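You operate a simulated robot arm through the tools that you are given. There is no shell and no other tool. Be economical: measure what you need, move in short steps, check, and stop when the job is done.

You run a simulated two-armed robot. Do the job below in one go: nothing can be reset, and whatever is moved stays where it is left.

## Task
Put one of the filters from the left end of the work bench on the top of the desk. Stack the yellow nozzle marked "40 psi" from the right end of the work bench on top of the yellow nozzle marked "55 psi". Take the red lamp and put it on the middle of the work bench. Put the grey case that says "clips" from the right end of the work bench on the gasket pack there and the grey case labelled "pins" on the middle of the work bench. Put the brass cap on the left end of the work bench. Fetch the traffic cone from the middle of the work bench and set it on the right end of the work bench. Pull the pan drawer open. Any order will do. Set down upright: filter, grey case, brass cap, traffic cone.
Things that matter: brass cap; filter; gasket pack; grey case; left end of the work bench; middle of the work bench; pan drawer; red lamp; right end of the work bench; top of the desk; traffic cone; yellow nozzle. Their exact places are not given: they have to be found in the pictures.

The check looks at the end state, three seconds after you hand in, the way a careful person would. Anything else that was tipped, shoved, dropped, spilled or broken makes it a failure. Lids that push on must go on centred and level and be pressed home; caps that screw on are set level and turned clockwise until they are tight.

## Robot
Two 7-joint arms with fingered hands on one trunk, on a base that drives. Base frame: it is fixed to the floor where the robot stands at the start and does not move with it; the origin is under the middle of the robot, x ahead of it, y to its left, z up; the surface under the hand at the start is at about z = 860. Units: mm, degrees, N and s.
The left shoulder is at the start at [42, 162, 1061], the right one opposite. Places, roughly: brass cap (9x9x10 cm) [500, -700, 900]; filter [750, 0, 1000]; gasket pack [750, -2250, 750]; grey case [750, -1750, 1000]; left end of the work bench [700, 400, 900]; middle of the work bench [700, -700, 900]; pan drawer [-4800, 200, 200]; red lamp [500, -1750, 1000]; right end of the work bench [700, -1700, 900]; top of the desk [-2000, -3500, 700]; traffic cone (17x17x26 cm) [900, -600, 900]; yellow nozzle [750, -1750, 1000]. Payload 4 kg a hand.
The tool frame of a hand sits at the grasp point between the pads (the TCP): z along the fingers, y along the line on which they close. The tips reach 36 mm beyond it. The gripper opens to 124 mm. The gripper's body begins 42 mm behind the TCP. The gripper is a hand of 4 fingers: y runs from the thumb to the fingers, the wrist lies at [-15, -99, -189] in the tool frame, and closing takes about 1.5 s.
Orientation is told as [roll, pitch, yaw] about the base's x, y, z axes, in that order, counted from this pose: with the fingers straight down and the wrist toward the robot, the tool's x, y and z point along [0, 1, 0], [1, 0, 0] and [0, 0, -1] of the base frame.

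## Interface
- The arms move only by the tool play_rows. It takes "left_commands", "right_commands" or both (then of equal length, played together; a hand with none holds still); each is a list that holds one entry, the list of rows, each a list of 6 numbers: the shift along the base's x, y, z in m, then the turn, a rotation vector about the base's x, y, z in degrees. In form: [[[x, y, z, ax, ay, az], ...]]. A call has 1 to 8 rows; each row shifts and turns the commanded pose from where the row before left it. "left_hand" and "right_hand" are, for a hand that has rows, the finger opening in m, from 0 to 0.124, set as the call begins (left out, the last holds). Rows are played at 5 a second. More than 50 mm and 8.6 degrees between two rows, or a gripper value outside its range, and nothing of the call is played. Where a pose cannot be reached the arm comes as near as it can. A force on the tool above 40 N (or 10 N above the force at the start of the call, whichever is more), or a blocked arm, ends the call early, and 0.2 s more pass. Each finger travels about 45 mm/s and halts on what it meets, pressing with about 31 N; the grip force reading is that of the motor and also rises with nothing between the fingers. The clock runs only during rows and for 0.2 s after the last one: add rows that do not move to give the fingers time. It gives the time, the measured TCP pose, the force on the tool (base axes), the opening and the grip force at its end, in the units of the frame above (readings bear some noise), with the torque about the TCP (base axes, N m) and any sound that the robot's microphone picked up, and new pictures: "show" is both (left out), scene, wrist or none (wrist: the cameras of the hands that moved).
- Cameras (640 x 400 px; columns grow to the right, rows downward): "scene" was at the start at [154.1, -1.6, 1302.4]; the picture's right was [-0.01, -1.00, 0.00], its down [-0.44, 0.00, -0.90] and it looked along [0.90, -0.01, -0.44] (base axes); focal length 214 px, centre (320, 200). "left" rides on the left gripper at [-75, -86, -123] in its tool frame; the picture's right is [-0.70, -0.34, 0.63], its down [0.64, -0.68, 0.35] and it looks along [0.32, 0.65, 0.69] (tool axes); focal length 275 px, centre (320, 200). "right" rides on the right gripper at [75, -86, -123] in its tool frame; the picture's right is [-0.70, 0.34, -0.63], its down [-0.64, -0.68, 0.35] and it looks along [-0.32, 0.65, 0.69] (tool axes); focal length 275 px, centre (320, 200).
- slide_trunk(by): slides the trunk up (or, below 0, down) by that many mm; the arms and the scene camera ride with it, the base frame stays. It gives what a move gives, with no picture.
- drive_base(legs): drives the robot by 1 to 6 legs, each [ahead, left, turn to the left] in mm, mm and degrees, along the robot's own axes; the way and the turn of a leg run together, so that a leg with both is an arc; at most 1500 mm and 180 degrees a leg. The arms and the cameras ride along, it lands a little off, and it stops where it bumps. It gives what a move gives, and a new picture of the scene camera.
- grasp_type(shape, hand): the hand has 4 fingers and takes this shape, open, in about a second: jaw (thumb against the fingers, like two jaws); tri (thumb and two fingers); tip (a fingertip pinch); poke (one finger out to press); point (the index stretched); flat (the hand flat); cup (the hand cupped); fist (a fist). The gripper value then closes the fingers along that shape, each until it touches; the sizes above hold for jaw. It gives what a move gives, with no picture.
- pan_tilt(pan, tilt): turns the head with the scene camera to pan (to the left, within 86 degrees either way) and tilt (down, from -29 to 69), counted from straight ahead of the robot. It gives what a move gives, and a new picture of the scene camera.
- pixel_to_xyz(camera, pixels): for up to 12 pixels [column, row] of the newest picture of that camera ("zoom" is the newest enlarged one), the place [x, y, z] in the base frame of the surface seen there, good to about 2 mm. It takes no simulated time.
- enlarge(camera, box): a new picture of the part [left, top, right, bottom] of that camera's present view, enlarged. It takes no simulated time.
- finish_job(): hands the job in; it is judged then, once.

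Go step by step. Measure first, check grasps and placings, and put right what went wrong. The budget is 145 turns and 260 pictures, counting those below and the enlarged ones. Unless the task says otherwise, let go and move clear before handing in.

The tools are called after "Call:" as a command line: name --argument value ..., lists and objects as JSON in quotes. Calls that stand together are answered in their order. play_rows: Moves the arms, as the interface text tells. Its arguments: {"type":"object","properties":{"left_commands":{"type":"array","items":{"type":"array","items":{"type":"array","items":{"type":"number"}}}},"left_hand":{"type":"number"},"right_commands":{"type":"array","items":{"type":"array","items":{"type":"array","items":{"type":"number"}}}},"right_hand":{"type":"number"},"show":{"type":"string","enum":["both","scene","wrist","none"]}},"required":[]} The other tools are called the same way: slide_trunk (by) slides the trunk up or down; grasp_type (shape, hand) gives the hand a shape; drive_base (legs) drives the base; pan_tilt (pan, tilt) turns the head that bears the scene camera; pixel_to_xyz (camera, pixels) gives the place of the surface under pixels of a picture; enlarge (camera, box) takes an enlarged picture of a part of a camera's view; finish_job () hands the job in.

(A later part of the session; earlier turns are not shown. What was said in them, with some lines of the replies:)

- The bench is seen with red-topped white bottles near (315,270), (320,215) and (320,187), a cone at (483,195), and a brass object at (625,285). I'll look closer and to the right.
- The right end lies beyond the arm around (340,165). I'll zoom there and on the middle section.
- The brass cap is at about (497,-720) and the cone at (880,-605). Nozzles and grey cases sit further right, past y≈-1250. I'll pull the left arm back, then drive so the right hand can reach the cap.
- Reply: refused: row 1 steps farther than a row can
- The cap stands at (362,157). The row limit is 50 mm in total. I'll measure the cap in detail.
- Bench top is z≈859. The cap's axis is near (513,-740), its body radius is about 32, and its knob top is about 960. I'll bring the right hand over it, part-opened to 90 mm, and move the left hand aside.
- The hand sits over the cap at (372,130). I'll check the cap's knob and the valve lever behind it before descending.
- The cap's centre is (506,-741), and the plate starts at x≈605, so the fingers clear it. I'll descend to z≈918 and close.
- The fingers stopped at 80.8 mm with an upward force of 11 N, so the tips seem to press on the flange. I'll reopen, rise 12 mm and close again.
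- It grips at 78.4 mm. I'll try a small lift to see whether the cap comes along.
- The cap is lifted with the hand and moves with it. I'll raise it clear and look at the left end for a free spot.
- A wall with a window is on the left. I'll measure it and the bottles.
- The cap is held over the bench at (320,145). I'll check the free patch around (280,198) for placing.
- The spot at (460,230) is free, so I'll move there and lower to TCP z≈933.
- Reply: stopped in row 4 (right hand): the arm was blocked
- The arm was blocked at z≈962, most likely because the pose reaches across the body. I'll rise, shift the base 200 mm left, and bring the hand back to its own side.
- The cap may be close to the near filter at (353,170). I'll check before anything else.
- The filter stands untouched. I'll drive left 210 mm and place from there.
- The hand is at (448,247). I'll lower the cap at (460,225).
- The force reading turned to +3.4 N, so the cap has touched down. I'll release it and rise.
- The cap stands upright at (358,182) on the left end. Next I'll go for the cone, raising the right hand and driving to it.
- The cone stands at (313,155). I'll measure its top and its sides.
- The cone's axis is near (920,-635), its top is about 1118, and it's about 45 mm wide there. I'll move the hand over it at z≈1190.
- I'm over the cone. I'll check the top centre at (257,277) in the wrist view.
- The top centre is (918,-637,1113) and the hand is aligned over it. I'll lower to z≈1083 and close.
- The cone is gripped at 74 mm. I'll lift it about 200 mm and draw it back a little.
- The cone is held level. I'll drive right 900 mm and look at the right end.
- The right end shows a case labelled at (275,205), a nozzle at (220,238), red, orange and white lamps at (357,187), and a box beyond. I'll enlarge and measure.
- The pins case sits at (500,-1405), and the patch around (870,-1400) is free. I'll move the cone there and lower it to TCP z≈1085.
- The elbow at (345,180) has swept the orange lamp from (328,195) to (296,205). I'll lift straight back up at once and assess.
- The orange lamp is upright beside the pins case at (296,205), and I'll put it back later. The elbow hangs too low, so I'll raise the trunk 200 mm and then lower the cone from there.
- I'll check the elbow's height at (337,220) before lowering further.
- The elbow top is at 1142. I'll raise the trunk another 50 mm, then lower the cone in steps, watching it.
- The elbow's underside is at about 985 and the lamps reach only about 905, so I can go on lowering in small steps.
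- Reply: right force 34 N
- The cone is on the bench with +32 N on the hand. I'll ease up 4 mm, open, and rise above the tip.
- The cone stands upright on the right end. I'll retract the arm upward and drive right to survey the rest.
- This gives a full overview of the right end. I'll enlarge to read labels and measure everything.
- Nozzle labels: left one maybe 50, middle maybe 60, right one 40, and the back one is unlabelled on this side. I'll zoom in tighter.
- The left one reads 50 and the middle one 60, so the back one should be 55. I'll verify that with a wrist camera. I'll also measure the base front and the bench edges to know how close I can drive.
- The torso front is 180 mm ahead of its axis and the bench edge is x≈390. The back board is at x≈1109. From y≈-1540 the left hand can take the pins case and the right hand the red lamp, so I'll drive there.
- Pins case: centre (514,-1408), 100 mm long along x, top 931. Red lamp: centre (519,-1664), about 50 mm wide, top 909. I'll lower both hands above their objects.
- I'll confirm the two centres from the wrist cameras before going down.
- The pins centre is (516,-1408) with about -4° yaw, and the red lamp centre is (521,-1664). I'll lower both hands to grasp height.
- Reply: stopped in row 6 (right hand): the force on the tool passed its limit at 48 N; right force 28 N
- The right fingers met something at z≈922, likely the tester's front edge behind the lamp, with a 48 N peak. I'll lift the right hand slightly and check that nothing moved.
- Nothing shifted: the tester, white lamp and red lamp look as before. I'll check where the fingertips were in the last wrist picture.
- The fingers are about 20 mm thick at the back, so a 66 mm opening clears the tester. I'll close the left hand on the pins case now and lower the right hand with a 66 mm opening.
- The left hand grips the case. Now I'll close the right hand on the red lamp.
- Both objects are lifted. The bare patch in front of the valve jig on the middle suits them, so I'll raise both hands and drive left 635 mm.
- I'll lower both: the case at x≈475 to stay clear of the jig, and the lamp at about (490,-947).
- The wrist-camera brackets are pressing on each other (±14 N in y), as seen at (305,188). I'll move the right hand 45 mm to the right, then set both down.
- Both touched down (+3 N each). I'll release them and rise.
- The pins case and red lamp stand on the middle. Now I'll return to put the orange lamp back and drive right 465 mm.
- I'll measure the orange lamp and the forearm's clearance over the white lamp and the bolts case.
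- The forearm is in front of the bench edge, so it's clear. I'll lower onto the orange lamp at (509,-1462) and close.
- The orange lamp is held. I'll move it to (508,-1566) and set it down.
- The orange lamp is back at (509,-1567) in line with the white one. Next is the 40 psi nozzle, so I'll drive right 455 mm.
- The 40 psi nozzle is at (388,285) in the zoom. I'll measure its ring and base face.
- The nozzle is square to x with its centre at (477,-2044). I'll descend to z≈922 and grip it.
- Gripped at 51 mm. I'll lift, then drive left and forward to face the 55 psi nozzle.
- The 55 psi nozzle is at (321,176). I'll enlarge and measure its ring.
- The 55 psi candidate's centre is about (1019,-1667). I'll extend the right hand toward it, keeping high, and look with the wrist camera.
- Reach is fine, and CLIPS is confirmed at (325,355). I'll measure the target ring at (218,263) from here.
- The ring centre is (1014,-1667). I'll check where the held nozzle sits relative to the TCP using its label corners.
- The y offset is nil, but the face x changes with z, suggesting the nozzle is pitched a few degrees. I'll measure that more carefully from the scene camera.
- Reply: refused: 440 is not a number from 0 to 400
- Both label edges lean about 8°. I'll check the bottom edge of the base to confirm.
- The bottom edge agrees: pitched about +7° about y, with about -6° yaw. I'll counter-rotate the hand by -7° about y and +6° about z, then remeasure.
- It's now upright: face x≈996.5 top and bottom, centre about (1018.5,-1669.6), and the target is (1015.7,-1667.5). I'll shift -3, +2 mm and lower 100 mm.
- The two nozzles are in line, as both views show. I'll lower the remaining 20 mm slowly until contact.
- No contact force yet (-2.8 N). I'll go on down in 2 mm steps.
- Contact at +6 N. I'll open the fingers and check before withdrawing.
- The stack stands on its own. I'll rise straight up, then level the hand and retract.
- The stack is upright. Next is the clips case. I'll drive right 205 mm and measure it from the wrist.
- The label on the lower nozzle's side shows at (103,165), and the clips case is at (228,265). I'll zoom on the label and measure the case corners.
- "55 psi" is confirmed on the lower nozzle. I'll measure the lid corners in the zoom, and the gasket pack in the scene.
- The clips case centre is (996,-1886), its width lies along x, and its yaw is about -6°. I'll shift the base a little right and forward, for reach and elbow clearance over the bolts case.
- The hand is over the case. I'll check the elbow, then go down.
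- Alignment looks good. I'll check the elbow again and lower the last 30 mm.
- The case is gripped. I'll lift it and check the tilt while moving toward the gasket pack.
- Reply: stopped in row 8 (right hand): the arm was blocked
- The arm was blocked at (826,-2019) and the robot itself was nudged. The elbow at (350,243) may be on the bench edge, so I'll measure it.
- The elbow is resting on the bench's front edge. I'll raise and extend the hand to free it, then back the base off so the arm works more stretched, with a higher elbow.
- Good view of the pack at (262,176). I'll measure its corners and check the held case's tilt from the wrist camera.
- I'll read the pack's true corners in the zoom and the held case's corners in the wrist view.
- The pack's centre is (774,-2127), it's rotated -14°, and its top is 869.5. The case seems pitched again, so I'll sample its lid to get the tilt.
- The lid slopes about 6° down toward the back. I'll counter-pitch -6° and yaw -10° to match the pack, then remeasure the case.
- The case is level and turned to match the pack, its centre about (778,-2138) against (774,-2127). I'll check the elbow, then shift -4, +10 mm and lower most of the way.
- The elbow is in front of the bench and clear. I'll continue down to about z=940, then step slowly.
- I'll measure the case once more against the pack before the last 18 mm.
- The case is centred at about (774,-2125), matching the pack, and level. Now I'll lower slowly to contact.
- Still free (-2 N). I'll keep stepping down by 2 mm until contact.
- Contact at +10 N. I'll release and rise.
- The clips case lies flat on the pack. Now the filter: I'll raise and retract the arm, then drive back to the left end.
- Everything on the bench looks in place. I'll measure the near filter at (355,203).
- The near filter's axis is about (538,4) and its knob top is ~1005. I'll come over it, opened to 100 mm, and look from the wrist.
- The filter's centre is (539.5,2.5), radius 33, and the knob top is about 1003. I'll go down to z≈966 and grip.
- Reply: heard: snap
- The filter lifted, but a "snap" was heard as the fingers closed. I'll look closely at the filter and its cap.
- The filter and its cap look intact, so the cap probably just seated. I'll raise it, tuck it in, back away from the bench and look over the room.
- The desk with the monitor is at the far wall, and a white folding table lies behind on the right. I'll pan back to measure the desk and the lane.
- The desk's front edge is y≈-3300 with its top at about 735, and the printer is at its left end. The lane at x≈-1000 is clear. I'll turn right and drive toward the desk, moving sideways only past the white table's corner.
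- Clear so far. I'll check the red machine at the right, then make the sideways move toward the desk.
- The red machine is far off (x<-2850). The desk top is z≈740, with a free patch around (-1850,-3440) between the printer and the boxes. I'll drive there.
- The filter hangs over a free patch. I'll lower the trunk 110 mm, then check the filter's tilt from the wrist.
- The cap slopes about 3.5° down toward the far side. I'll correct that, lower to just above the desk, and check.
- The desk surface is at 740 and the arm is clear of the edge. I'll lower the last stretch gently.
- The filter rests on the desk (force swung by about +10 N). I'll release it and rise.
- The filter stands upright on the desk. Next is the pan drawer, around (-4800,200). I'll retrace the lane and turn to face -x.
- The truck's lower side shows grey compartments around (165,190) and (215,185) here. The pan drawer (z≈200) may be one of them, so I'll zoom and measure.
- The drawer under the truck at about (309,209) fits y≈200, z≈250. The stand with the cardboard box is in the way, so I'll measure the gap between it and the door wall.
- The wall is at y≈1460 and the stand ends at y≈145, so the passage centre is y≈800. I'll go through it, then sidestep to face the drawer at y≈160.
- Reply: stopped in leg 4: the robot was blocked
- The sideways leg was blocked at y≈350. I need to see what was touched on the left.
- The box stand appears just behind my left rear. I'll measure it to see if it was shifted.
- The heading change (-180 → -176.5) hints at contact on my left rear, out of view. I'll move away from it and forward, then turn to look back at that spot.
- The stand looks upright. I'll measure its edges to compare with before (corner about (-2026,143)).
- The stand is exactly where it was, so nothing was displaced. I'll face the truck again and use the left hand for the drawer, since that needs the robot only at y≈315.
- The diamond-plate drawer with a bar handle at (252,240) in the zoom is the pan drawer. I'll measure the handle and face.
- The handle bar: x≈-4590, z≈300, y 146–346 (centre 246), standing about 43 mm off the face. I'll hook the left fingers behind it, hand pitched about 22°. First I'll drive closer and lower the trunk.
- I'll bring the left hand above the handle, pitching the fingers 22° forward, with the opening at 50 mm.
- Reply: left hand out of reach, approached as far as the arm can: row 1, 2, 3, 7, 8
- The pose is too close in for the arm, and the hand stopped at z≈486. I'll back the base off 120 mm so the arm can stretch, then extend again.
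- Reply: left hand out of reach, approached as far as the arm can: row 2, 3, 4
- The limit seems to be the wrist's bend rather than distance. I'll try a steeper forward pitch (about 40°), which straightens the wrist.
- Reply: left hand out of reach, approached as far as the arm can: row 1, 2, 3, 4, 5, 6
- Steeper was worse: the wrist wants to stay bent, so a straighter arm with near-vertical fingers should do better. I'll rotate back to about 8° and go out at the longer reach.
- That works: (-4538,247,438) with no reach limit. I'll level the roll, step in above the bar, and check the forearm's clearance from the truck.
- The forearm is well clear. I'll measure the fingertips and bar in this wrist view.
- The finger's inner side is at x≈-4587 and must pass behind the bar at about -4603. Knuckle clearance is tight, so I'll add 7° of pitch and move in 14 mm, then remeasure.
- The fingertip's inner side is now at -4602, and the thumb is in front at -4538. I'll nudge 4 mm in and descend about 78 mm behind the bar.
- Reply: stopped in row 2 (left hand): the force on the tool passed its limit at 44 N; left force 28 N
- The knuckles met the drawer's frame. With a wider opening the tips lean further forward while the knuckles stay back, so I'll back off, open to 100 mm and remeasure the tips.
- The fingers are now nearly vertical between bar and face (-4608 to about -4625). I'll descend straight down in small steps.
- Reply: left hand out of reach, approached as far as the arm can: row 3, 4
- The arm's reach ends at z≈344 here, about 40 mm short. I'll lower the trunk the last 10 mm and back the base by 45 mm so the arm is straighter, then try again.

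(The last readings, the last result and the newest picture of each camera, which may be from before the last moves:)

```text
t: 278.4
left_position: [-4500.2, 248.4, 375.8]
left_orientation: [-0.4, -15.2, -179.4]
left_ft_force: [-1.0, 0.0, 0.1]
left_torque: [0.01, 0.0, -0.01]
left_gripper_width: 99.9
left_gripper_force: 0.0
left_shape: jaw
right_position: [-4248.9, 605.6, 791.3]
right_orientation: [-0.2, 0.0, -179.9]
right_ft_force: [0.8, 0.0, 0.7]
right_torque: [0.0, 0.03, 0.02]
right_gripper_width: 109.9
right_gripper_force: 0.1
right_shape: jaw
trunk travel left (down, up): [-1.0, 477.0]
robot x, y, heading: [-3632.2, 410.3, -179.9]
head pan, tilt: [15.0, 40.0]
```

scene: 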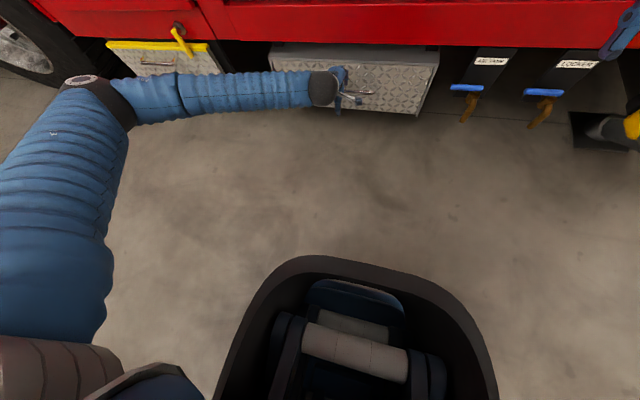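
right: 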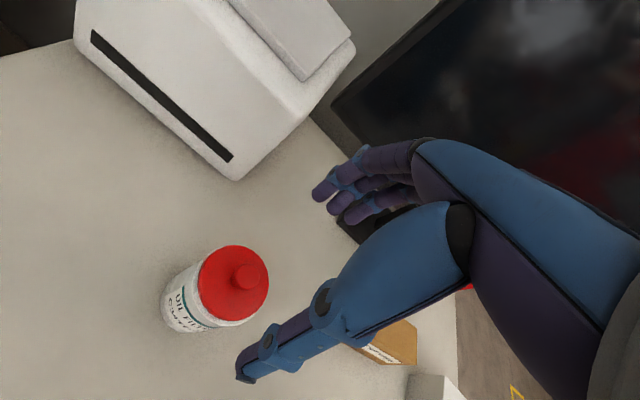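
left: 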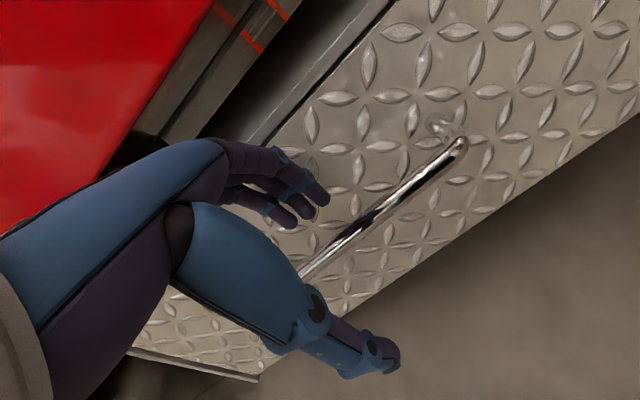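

Now I'll extend back over the gap and descend behind the bar.

Call:
play_rows --left_commands '[[[-0.026, 0, 0.01, 0, 0, 0], [-0.026, 0, 0, 0, 0, 0], [0, 0, -0.025, 0, 0, 0], [0, 0, -0.02, 0, 0, 0], [0, 0, -0.015, 0, 0, 0], [0, 0, -0.015, 0, 0, 0], [0, 0, 0, 0, 0, 0]]]'

Call:
enlarge --camera "left" --box '[180, 130, 520, 370]'

```text
t: 280.0
left_position: [-4552.2, 245.4, 308.4]
left_orientation: [-0.2, -15.1, -179.4]
left_ft_force: [0.1, -0.2, 0.3]
left_torque: [0.02, -0.01, 0.0]
left_gripper_width: 99.8
left_gripper_force: 0.0
left_shape: jaw
right_position: [-4250.3, 605.7, 790.5]
right_orientation: [-0.3, 0.1, -179.8]
right_ft_force: [0.1, 0.2, -0.4]
right_torque: [-0.03, -0.02, 0.03]
right_gripper_width: 109.8
right_gripper_force: 0.1
right_shape: jaw
trunk travel left (down, up): [-1.0, 477.0]
robot x, y, heading: [-3633.7, 412.1, -179.8]
head pan, tilt: [15.0, 40.0]
```

scene: 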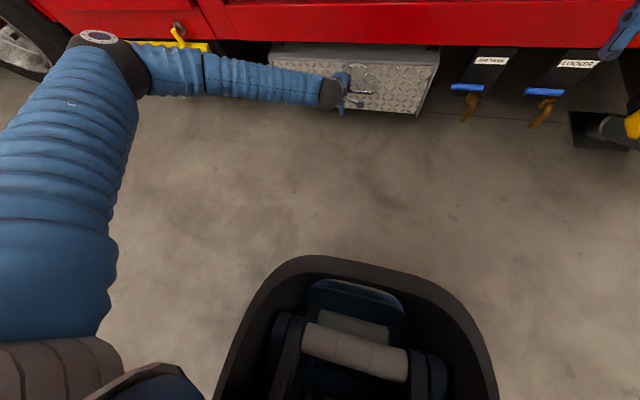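
left: 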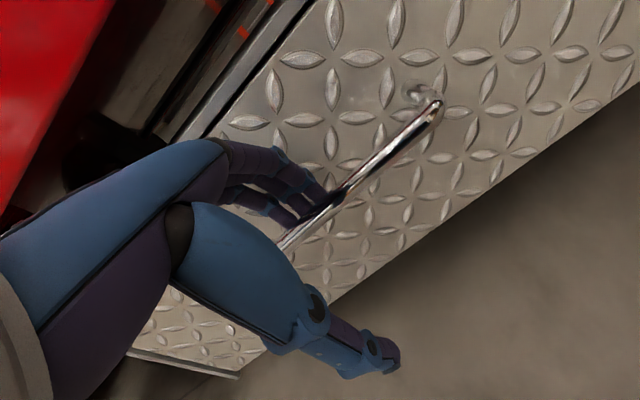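

```text
1.67 times, centred on (350, 250) of left
```

zoom: 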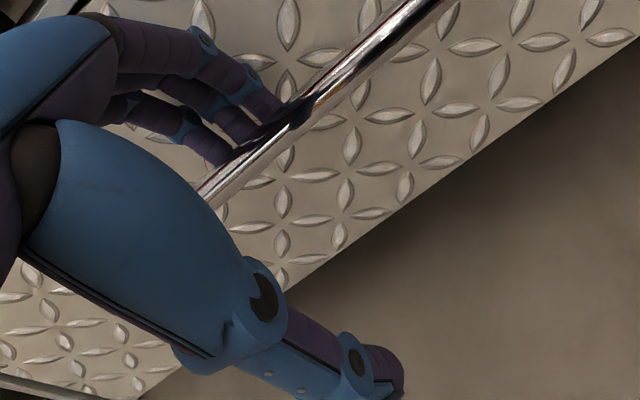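

The fingertips are behind the bar, which now hides them at (280,125). I'll go down 12 mm more and close.

Call:
play_rows --left_commands '[[[0, 0, -0.012, 0, 0, 0], [0, 0, 0, 0, 0, 0]]]' --show "none"

Call:
play_rows --left_commands '[[[0, 0, 0, 0, 0, 0], [0, 0, 0, 0, 0, 0], [0, 0, 0, 0, 0, 0], [0, 0, 0, 0, 0, 0], [0, 0, 0, 0, 0, 0], [0, 0, 0, 0, 0, 0], [0, 0, 0, 0, 0, 0], [0, 0, 0, 0, 0, 0]]]' --left_hand 0.0 --show "both"

Call:
enlarge --camera "left" --box '[180, 130, 520, 370]'

```text
t: 280.6
left_position: [-4552.2, 246.8, 296.1]
left_orientation: [-0.2, -14.9, -179.4]
left_ft_force: [0.4, 0.3, 0.2]
left_torque: [0.05, 0.03, 0.02]
left_gripper_width: 99.9
left_gripper_force: 0.1
left_shape: jaw
right_position: [-4251.2, 605.2, 790.3]
right_orientation: [-0.2, 0.2, -179.8]
right_ft_force: [-0.2, 0.7, 0.0]
right_torque: [-0.06, -0.03, 0.03]
right_gripper_width: 109.9
right_gripper_force: 0.0
right_shape: jaw
trunk travel left (down, up): [-1.0, 477.0]
robot x, y, heading: [-3634.6, 411.3, -180.0]
head pan, tilt: [15.0, 40.0]
```

```text
t: 282.4
left_position: [-4552.8, 247.2, 298.6]
left_orientation: [-0.3, -15.0, -179.4]
left_ft_force: [-11.1, 0.2, -0.8]
left_torque: [-0.05, 0.05, -0.13]
left_gripper_width: 15.8
left_gripper_force: 30.7
left_shape: jaw
right_position: [-4250.0, 605.2, 790.6]
right_orientation: [-0.1, 0.1, -179.9]
right_ft_force: [0.2, 0.3, -0.9]
right_torque: [-0.01, -0.02, 0.03]
right_gripper_width: 109.9
right_gripper_force: 0.1
right_shape: jaw
trunk travel left (down, up): [-1.0, 477.0]
robot x, y, heading: [-3637.8, 410.2, -180.1]
head pan, tilt: [15.0, 40.0]
```

scene: 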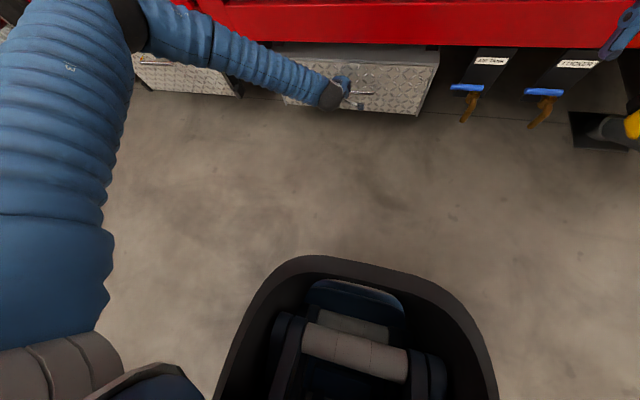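
left: 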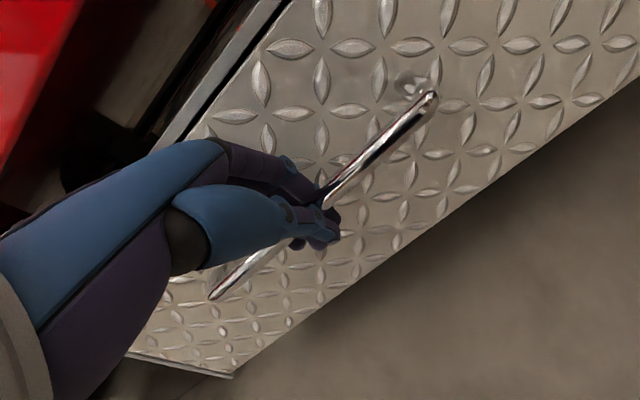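

```text
1.67 times, centred on (350, 250) of left
```

zoom: 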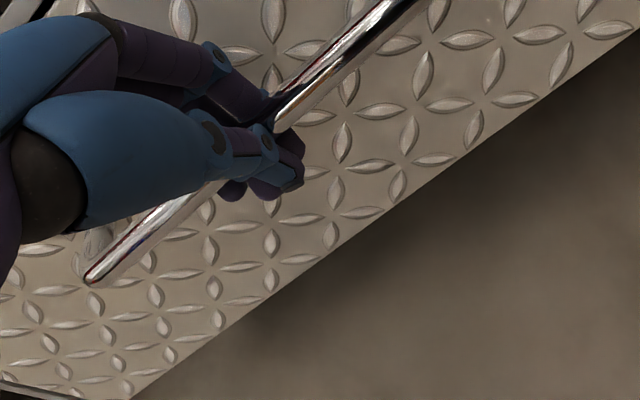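

The hand wraps the bar (15.8 mm, -11 N in x). Now I'll pull by driving back 300 mm.

Call:
drive_base --legs '[[-150, 0, 0], [-150, 0, 0]]'

```text
t: 284.8
left_position: [-4252.5, 249.3, 297.7]
left_orientation: [-0.3, -15.1, -179.5]
left_ft_force: [-2.3, -11.1, -2.2]
left_torque: [0.06, -0.08, 0.23]
left_gripper_width: 14.0
left_gripper_force: 30.8
left_shape: jaw
right_position: [-3949.4, 607.0, 791.6]
right_orientation: [-0.2, 0.0, 180.0]
right_ft_force: [0.2, 0.2, 0.2]
right_torque: [0.01, -0.02, -0.02]
right_gripper_width: 109.9
right_gripper_force: 0.0
right_shape: jaw
trunk travel left (down, up): [-1.0, 477.0]
robot x, y, heading: [-3335.8, 410.5, 180.0]
head pan, tilt: [15.0, 40.0]
```

scene: 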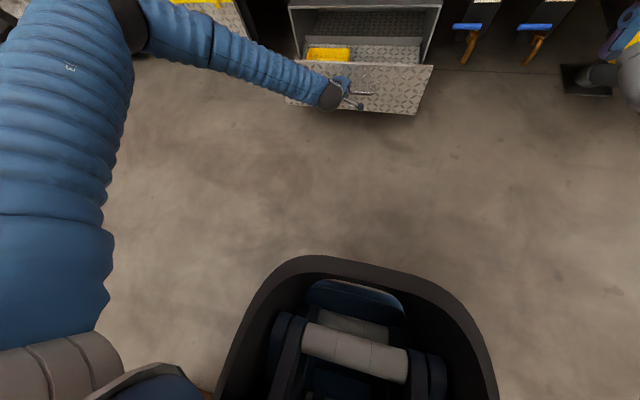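

The drawer has come out about 300 mm. I'll pull a little more to be sure it's well open.

Call:
drive_base --legs '[[-80, 0, 0]]'

Call:
enlarge --camera "scene" --box '[240, 0, 480, 150]'

```text
t: 285.7
left_position: [-4213.8, 247.6, 297.2]
left_orientation: [-0.1, -15.2, -179.4]
left_ft_force: [-18.0, 2.3, -10.1]
left_torque: [0.19, -0.52, -0.31]
left_gripper_width: 17.4
left_gripper_force: 31.0
left_shape: jaw
right_position: [-3907.4, 608.4, 790.7]
right_orientation: [-0.2, 0.0, 179.9]
right_ft_force: [-0.2, 0.0, -0.1]
right_torque: [-0.01, 0.0, 0.01]
right_gripper_width: 110.0
right_gripper_force: 0.1
right_shape: jaw
trunk travel left (down, up): [-1.0, 477.0]
robot x, y, heading: [-3293.2, 413.7, 179.5]
head pan, tilt: [15.0, 40.0]
stopped in leg 1: the force on the tool passed its limit at 80 N (the readings are from after the stop); the commanded pose is now the measured one
```

scene: 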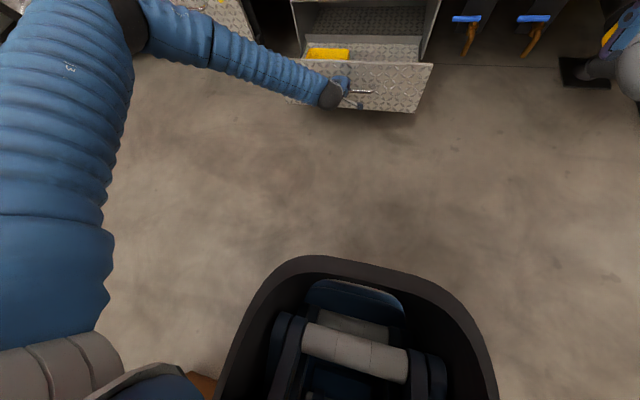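

```text
2.67 times, centred on (360, 75) of scene
```

zoom: 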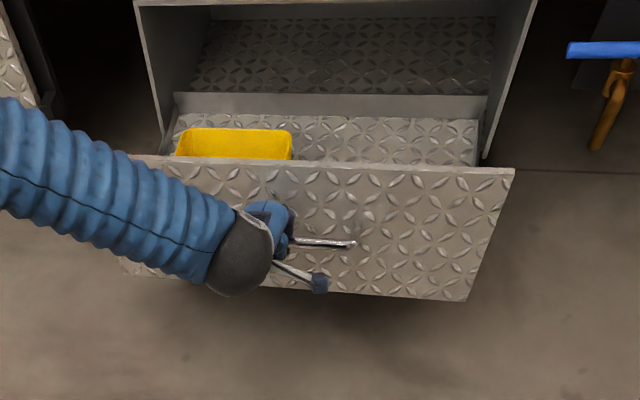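

The drawer reached its stop, fully open by about 340 mm. I'll open the fingers and lift them straight out from behind the bar.

Call:
play_rows --left_commands '[[[0, 0, 0, 0, 0, 0], [0, 0, 0, 0, 0, 0], [0, 0, 0, 0, 0, 0], [0, 0, 0, 0, 0, 0], [0, 0, 0, 0, 0, 0], [0, 0, 0, 0, 0, 0]]]' --left_hand 0.1 --show "wrist"

Call:
play_rows --left_commands '[[[0, 0, 0.015, 0, 0, 0], [0, 0, 0.02, 0, 0, 0], [0, 0, 0.025, 0, 0, 0], [0, 0, 0.025, 0, 0, 0], [0.02, 0, 0.03, 0, 0, 0], [0.03, 0, 0.03, 0, 0, 0]]]'

```text
t: 287.1
left_position: [-4213.1, 247.0, 297.2]
left_orientation: [-0.1, -15.2, -179.4]
left_ft_force: [0.6, 0.6, 0.7]
left_torque: [0.0, -0.02, -0.02]
left_gripper_width: 99.6
left_gripper_force: 0.1
left_shape: jaw
right_position: [-3906.6, 607.2, 791.3]
right_orientation: [-0.2, 0.0, 179.9]
right_ft_force: [-0.1, -0.4, -0.3]
right_torque: [-0.01, -0.03, -0.03]
right_gripper_width: 110.0
right_gripper_force: 0.1
right_shape: jaw
trunk travel left (down, up): [-1.0, 477.0]
robot x, y, heading: [-3291.5, 411.2, 179.9]
head pan, tilt: [15.0, 40.0]
```

left: 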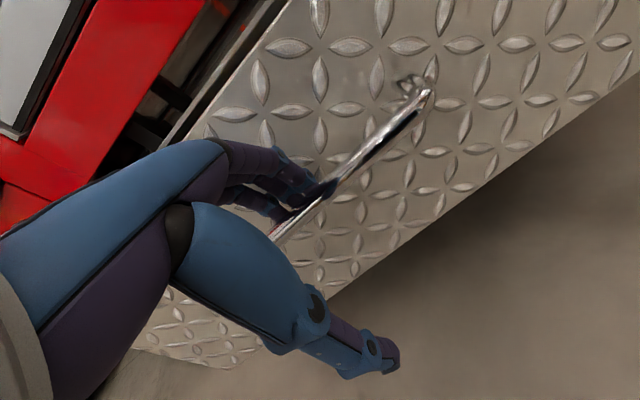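

```text
t: 288.5
left_position: [-4164.0, 246.9, 443.6]
left_orientation: [-0.1, -15.2, -179.5]
left_ft_force: [-0.3, 0.6, 0.9]
left_torque: [-0.03, 0.01, 0.0]
left_gripper_width: 99.9
left_gripper_force: 0.1
left_shape: jaw
right_position: [-3906.1, 607.9, 792.0]
right_orientation: [-0.1, 0.0, 180.0]
right_ft_force: [0.8, -0.2, 0.9]
right_torque: [0.0, 0.03, 0.03]
right_gripper_width: 110.1
right_gripper_force: 0.0
right_shape: jaw
trunk travel left (down, up): [-1.0, 477.0]
robot x, y, heading: [-3294.5, 407.9, 179.9]
head pan, tilt: [15.0, 40.0]
```

scene: 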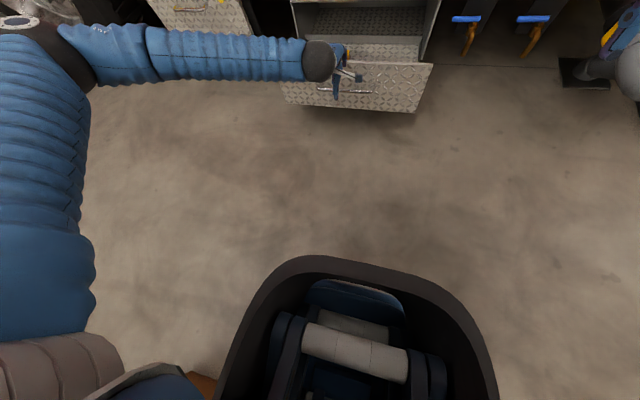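
left: 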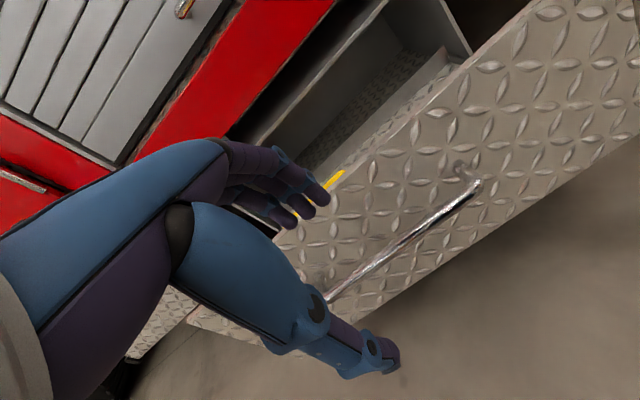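

The hand is free and the drawer stays open. Something brown shows at (203,383) next to my base, so I'll check it before moving any more.

Call:
pixel_to_xyz --camera "scene" --pixels '[[203, 383], [208, 392], [198, 378], [380, 85], [330, 75]]'

Call:
pan_tilt --pan 60 --tilt 65

```text
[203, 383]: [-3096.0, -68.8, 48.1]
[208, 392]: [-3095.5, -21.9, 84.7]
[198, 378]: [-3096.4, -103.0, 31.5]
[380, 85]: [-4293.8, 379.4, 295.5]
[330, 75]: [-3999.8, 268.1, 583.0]
```

```text
t: 289.6
left_position: [-4165.5, 246.2, 442.1]
left_orientation: [-0.1, -15.1, -179.4]
left_ft_force: [0.8, -0.8, 0.2]
left_torque: [0.02, -0.02, 0.03]
left_gripper_width: 99.9
left_gripper_force: 0.0
left_shape: jaw
right_position: [-3906.2, 607.1, 791.6]
right_orientation: [-0.2, 0.0, 179.9]
right_ft_force: [0.8, 0.4, -0.7]
right_torque: [0.01, 0.01, -0.01]
right_gripper_width: 109.8
right_gripper_force: 0.0
right_shape: jaw
trunk travel left (down, up): [-1.0, 477.0]
robot x, y, heading: [-3297.1, 410.1, 179.8]
head pan, tilt: [60.0, 65.0]
```

scene: 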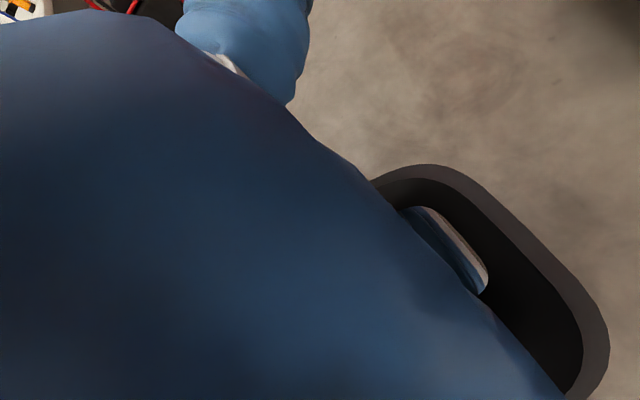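

The brown object is a box on the floor at about (-3096,-50). It is most likely what stopped me earlier. I never saw it up close, so I can't rule out that the bump nudged it, and I won't drive near it again. The drawer front is now at x≈-4294, about 340 mm out, the hand is clear, and everything else was placed and checked, so I'm handing in.

Call:
finish_job

```text
The job is handed in.
```

I've handed the job in with every item done. Each placing was checked in the pictures, and the hands were clear.

- **Filter:** "C34TF-19" stands upright on the desk. I heard a snap as the hand closed on it; I saw no damage, but I don't know what made the sound.
- **Nozzles:** "40 psi" is stacked on "55 psi", and I read the lower label after stacking.
- **Red lamp and "pins" case:** both stand on the middle of the work bench.
- **"Clips" case:** it lies flat on the gasket pack.
- **Brass cap:** it stands upright on the left end of the bench.
- **Traffic cone:** it stands upright on the right end of the bench.
- **Pan drawer:** it's pulled out to its stop, about 340 mm.

Two things could count against it:

- **Orange lamp:** my elbow pushed it about 95 mm along the right end. It stayed upright and I put it back, to within about a centimetre by my measurements.
- **Floor box near the truck:** a sideways drive stopped short, most likely against a brown box on the floor. I never saw the box up close, so I can't rule out that it shifted slightly.
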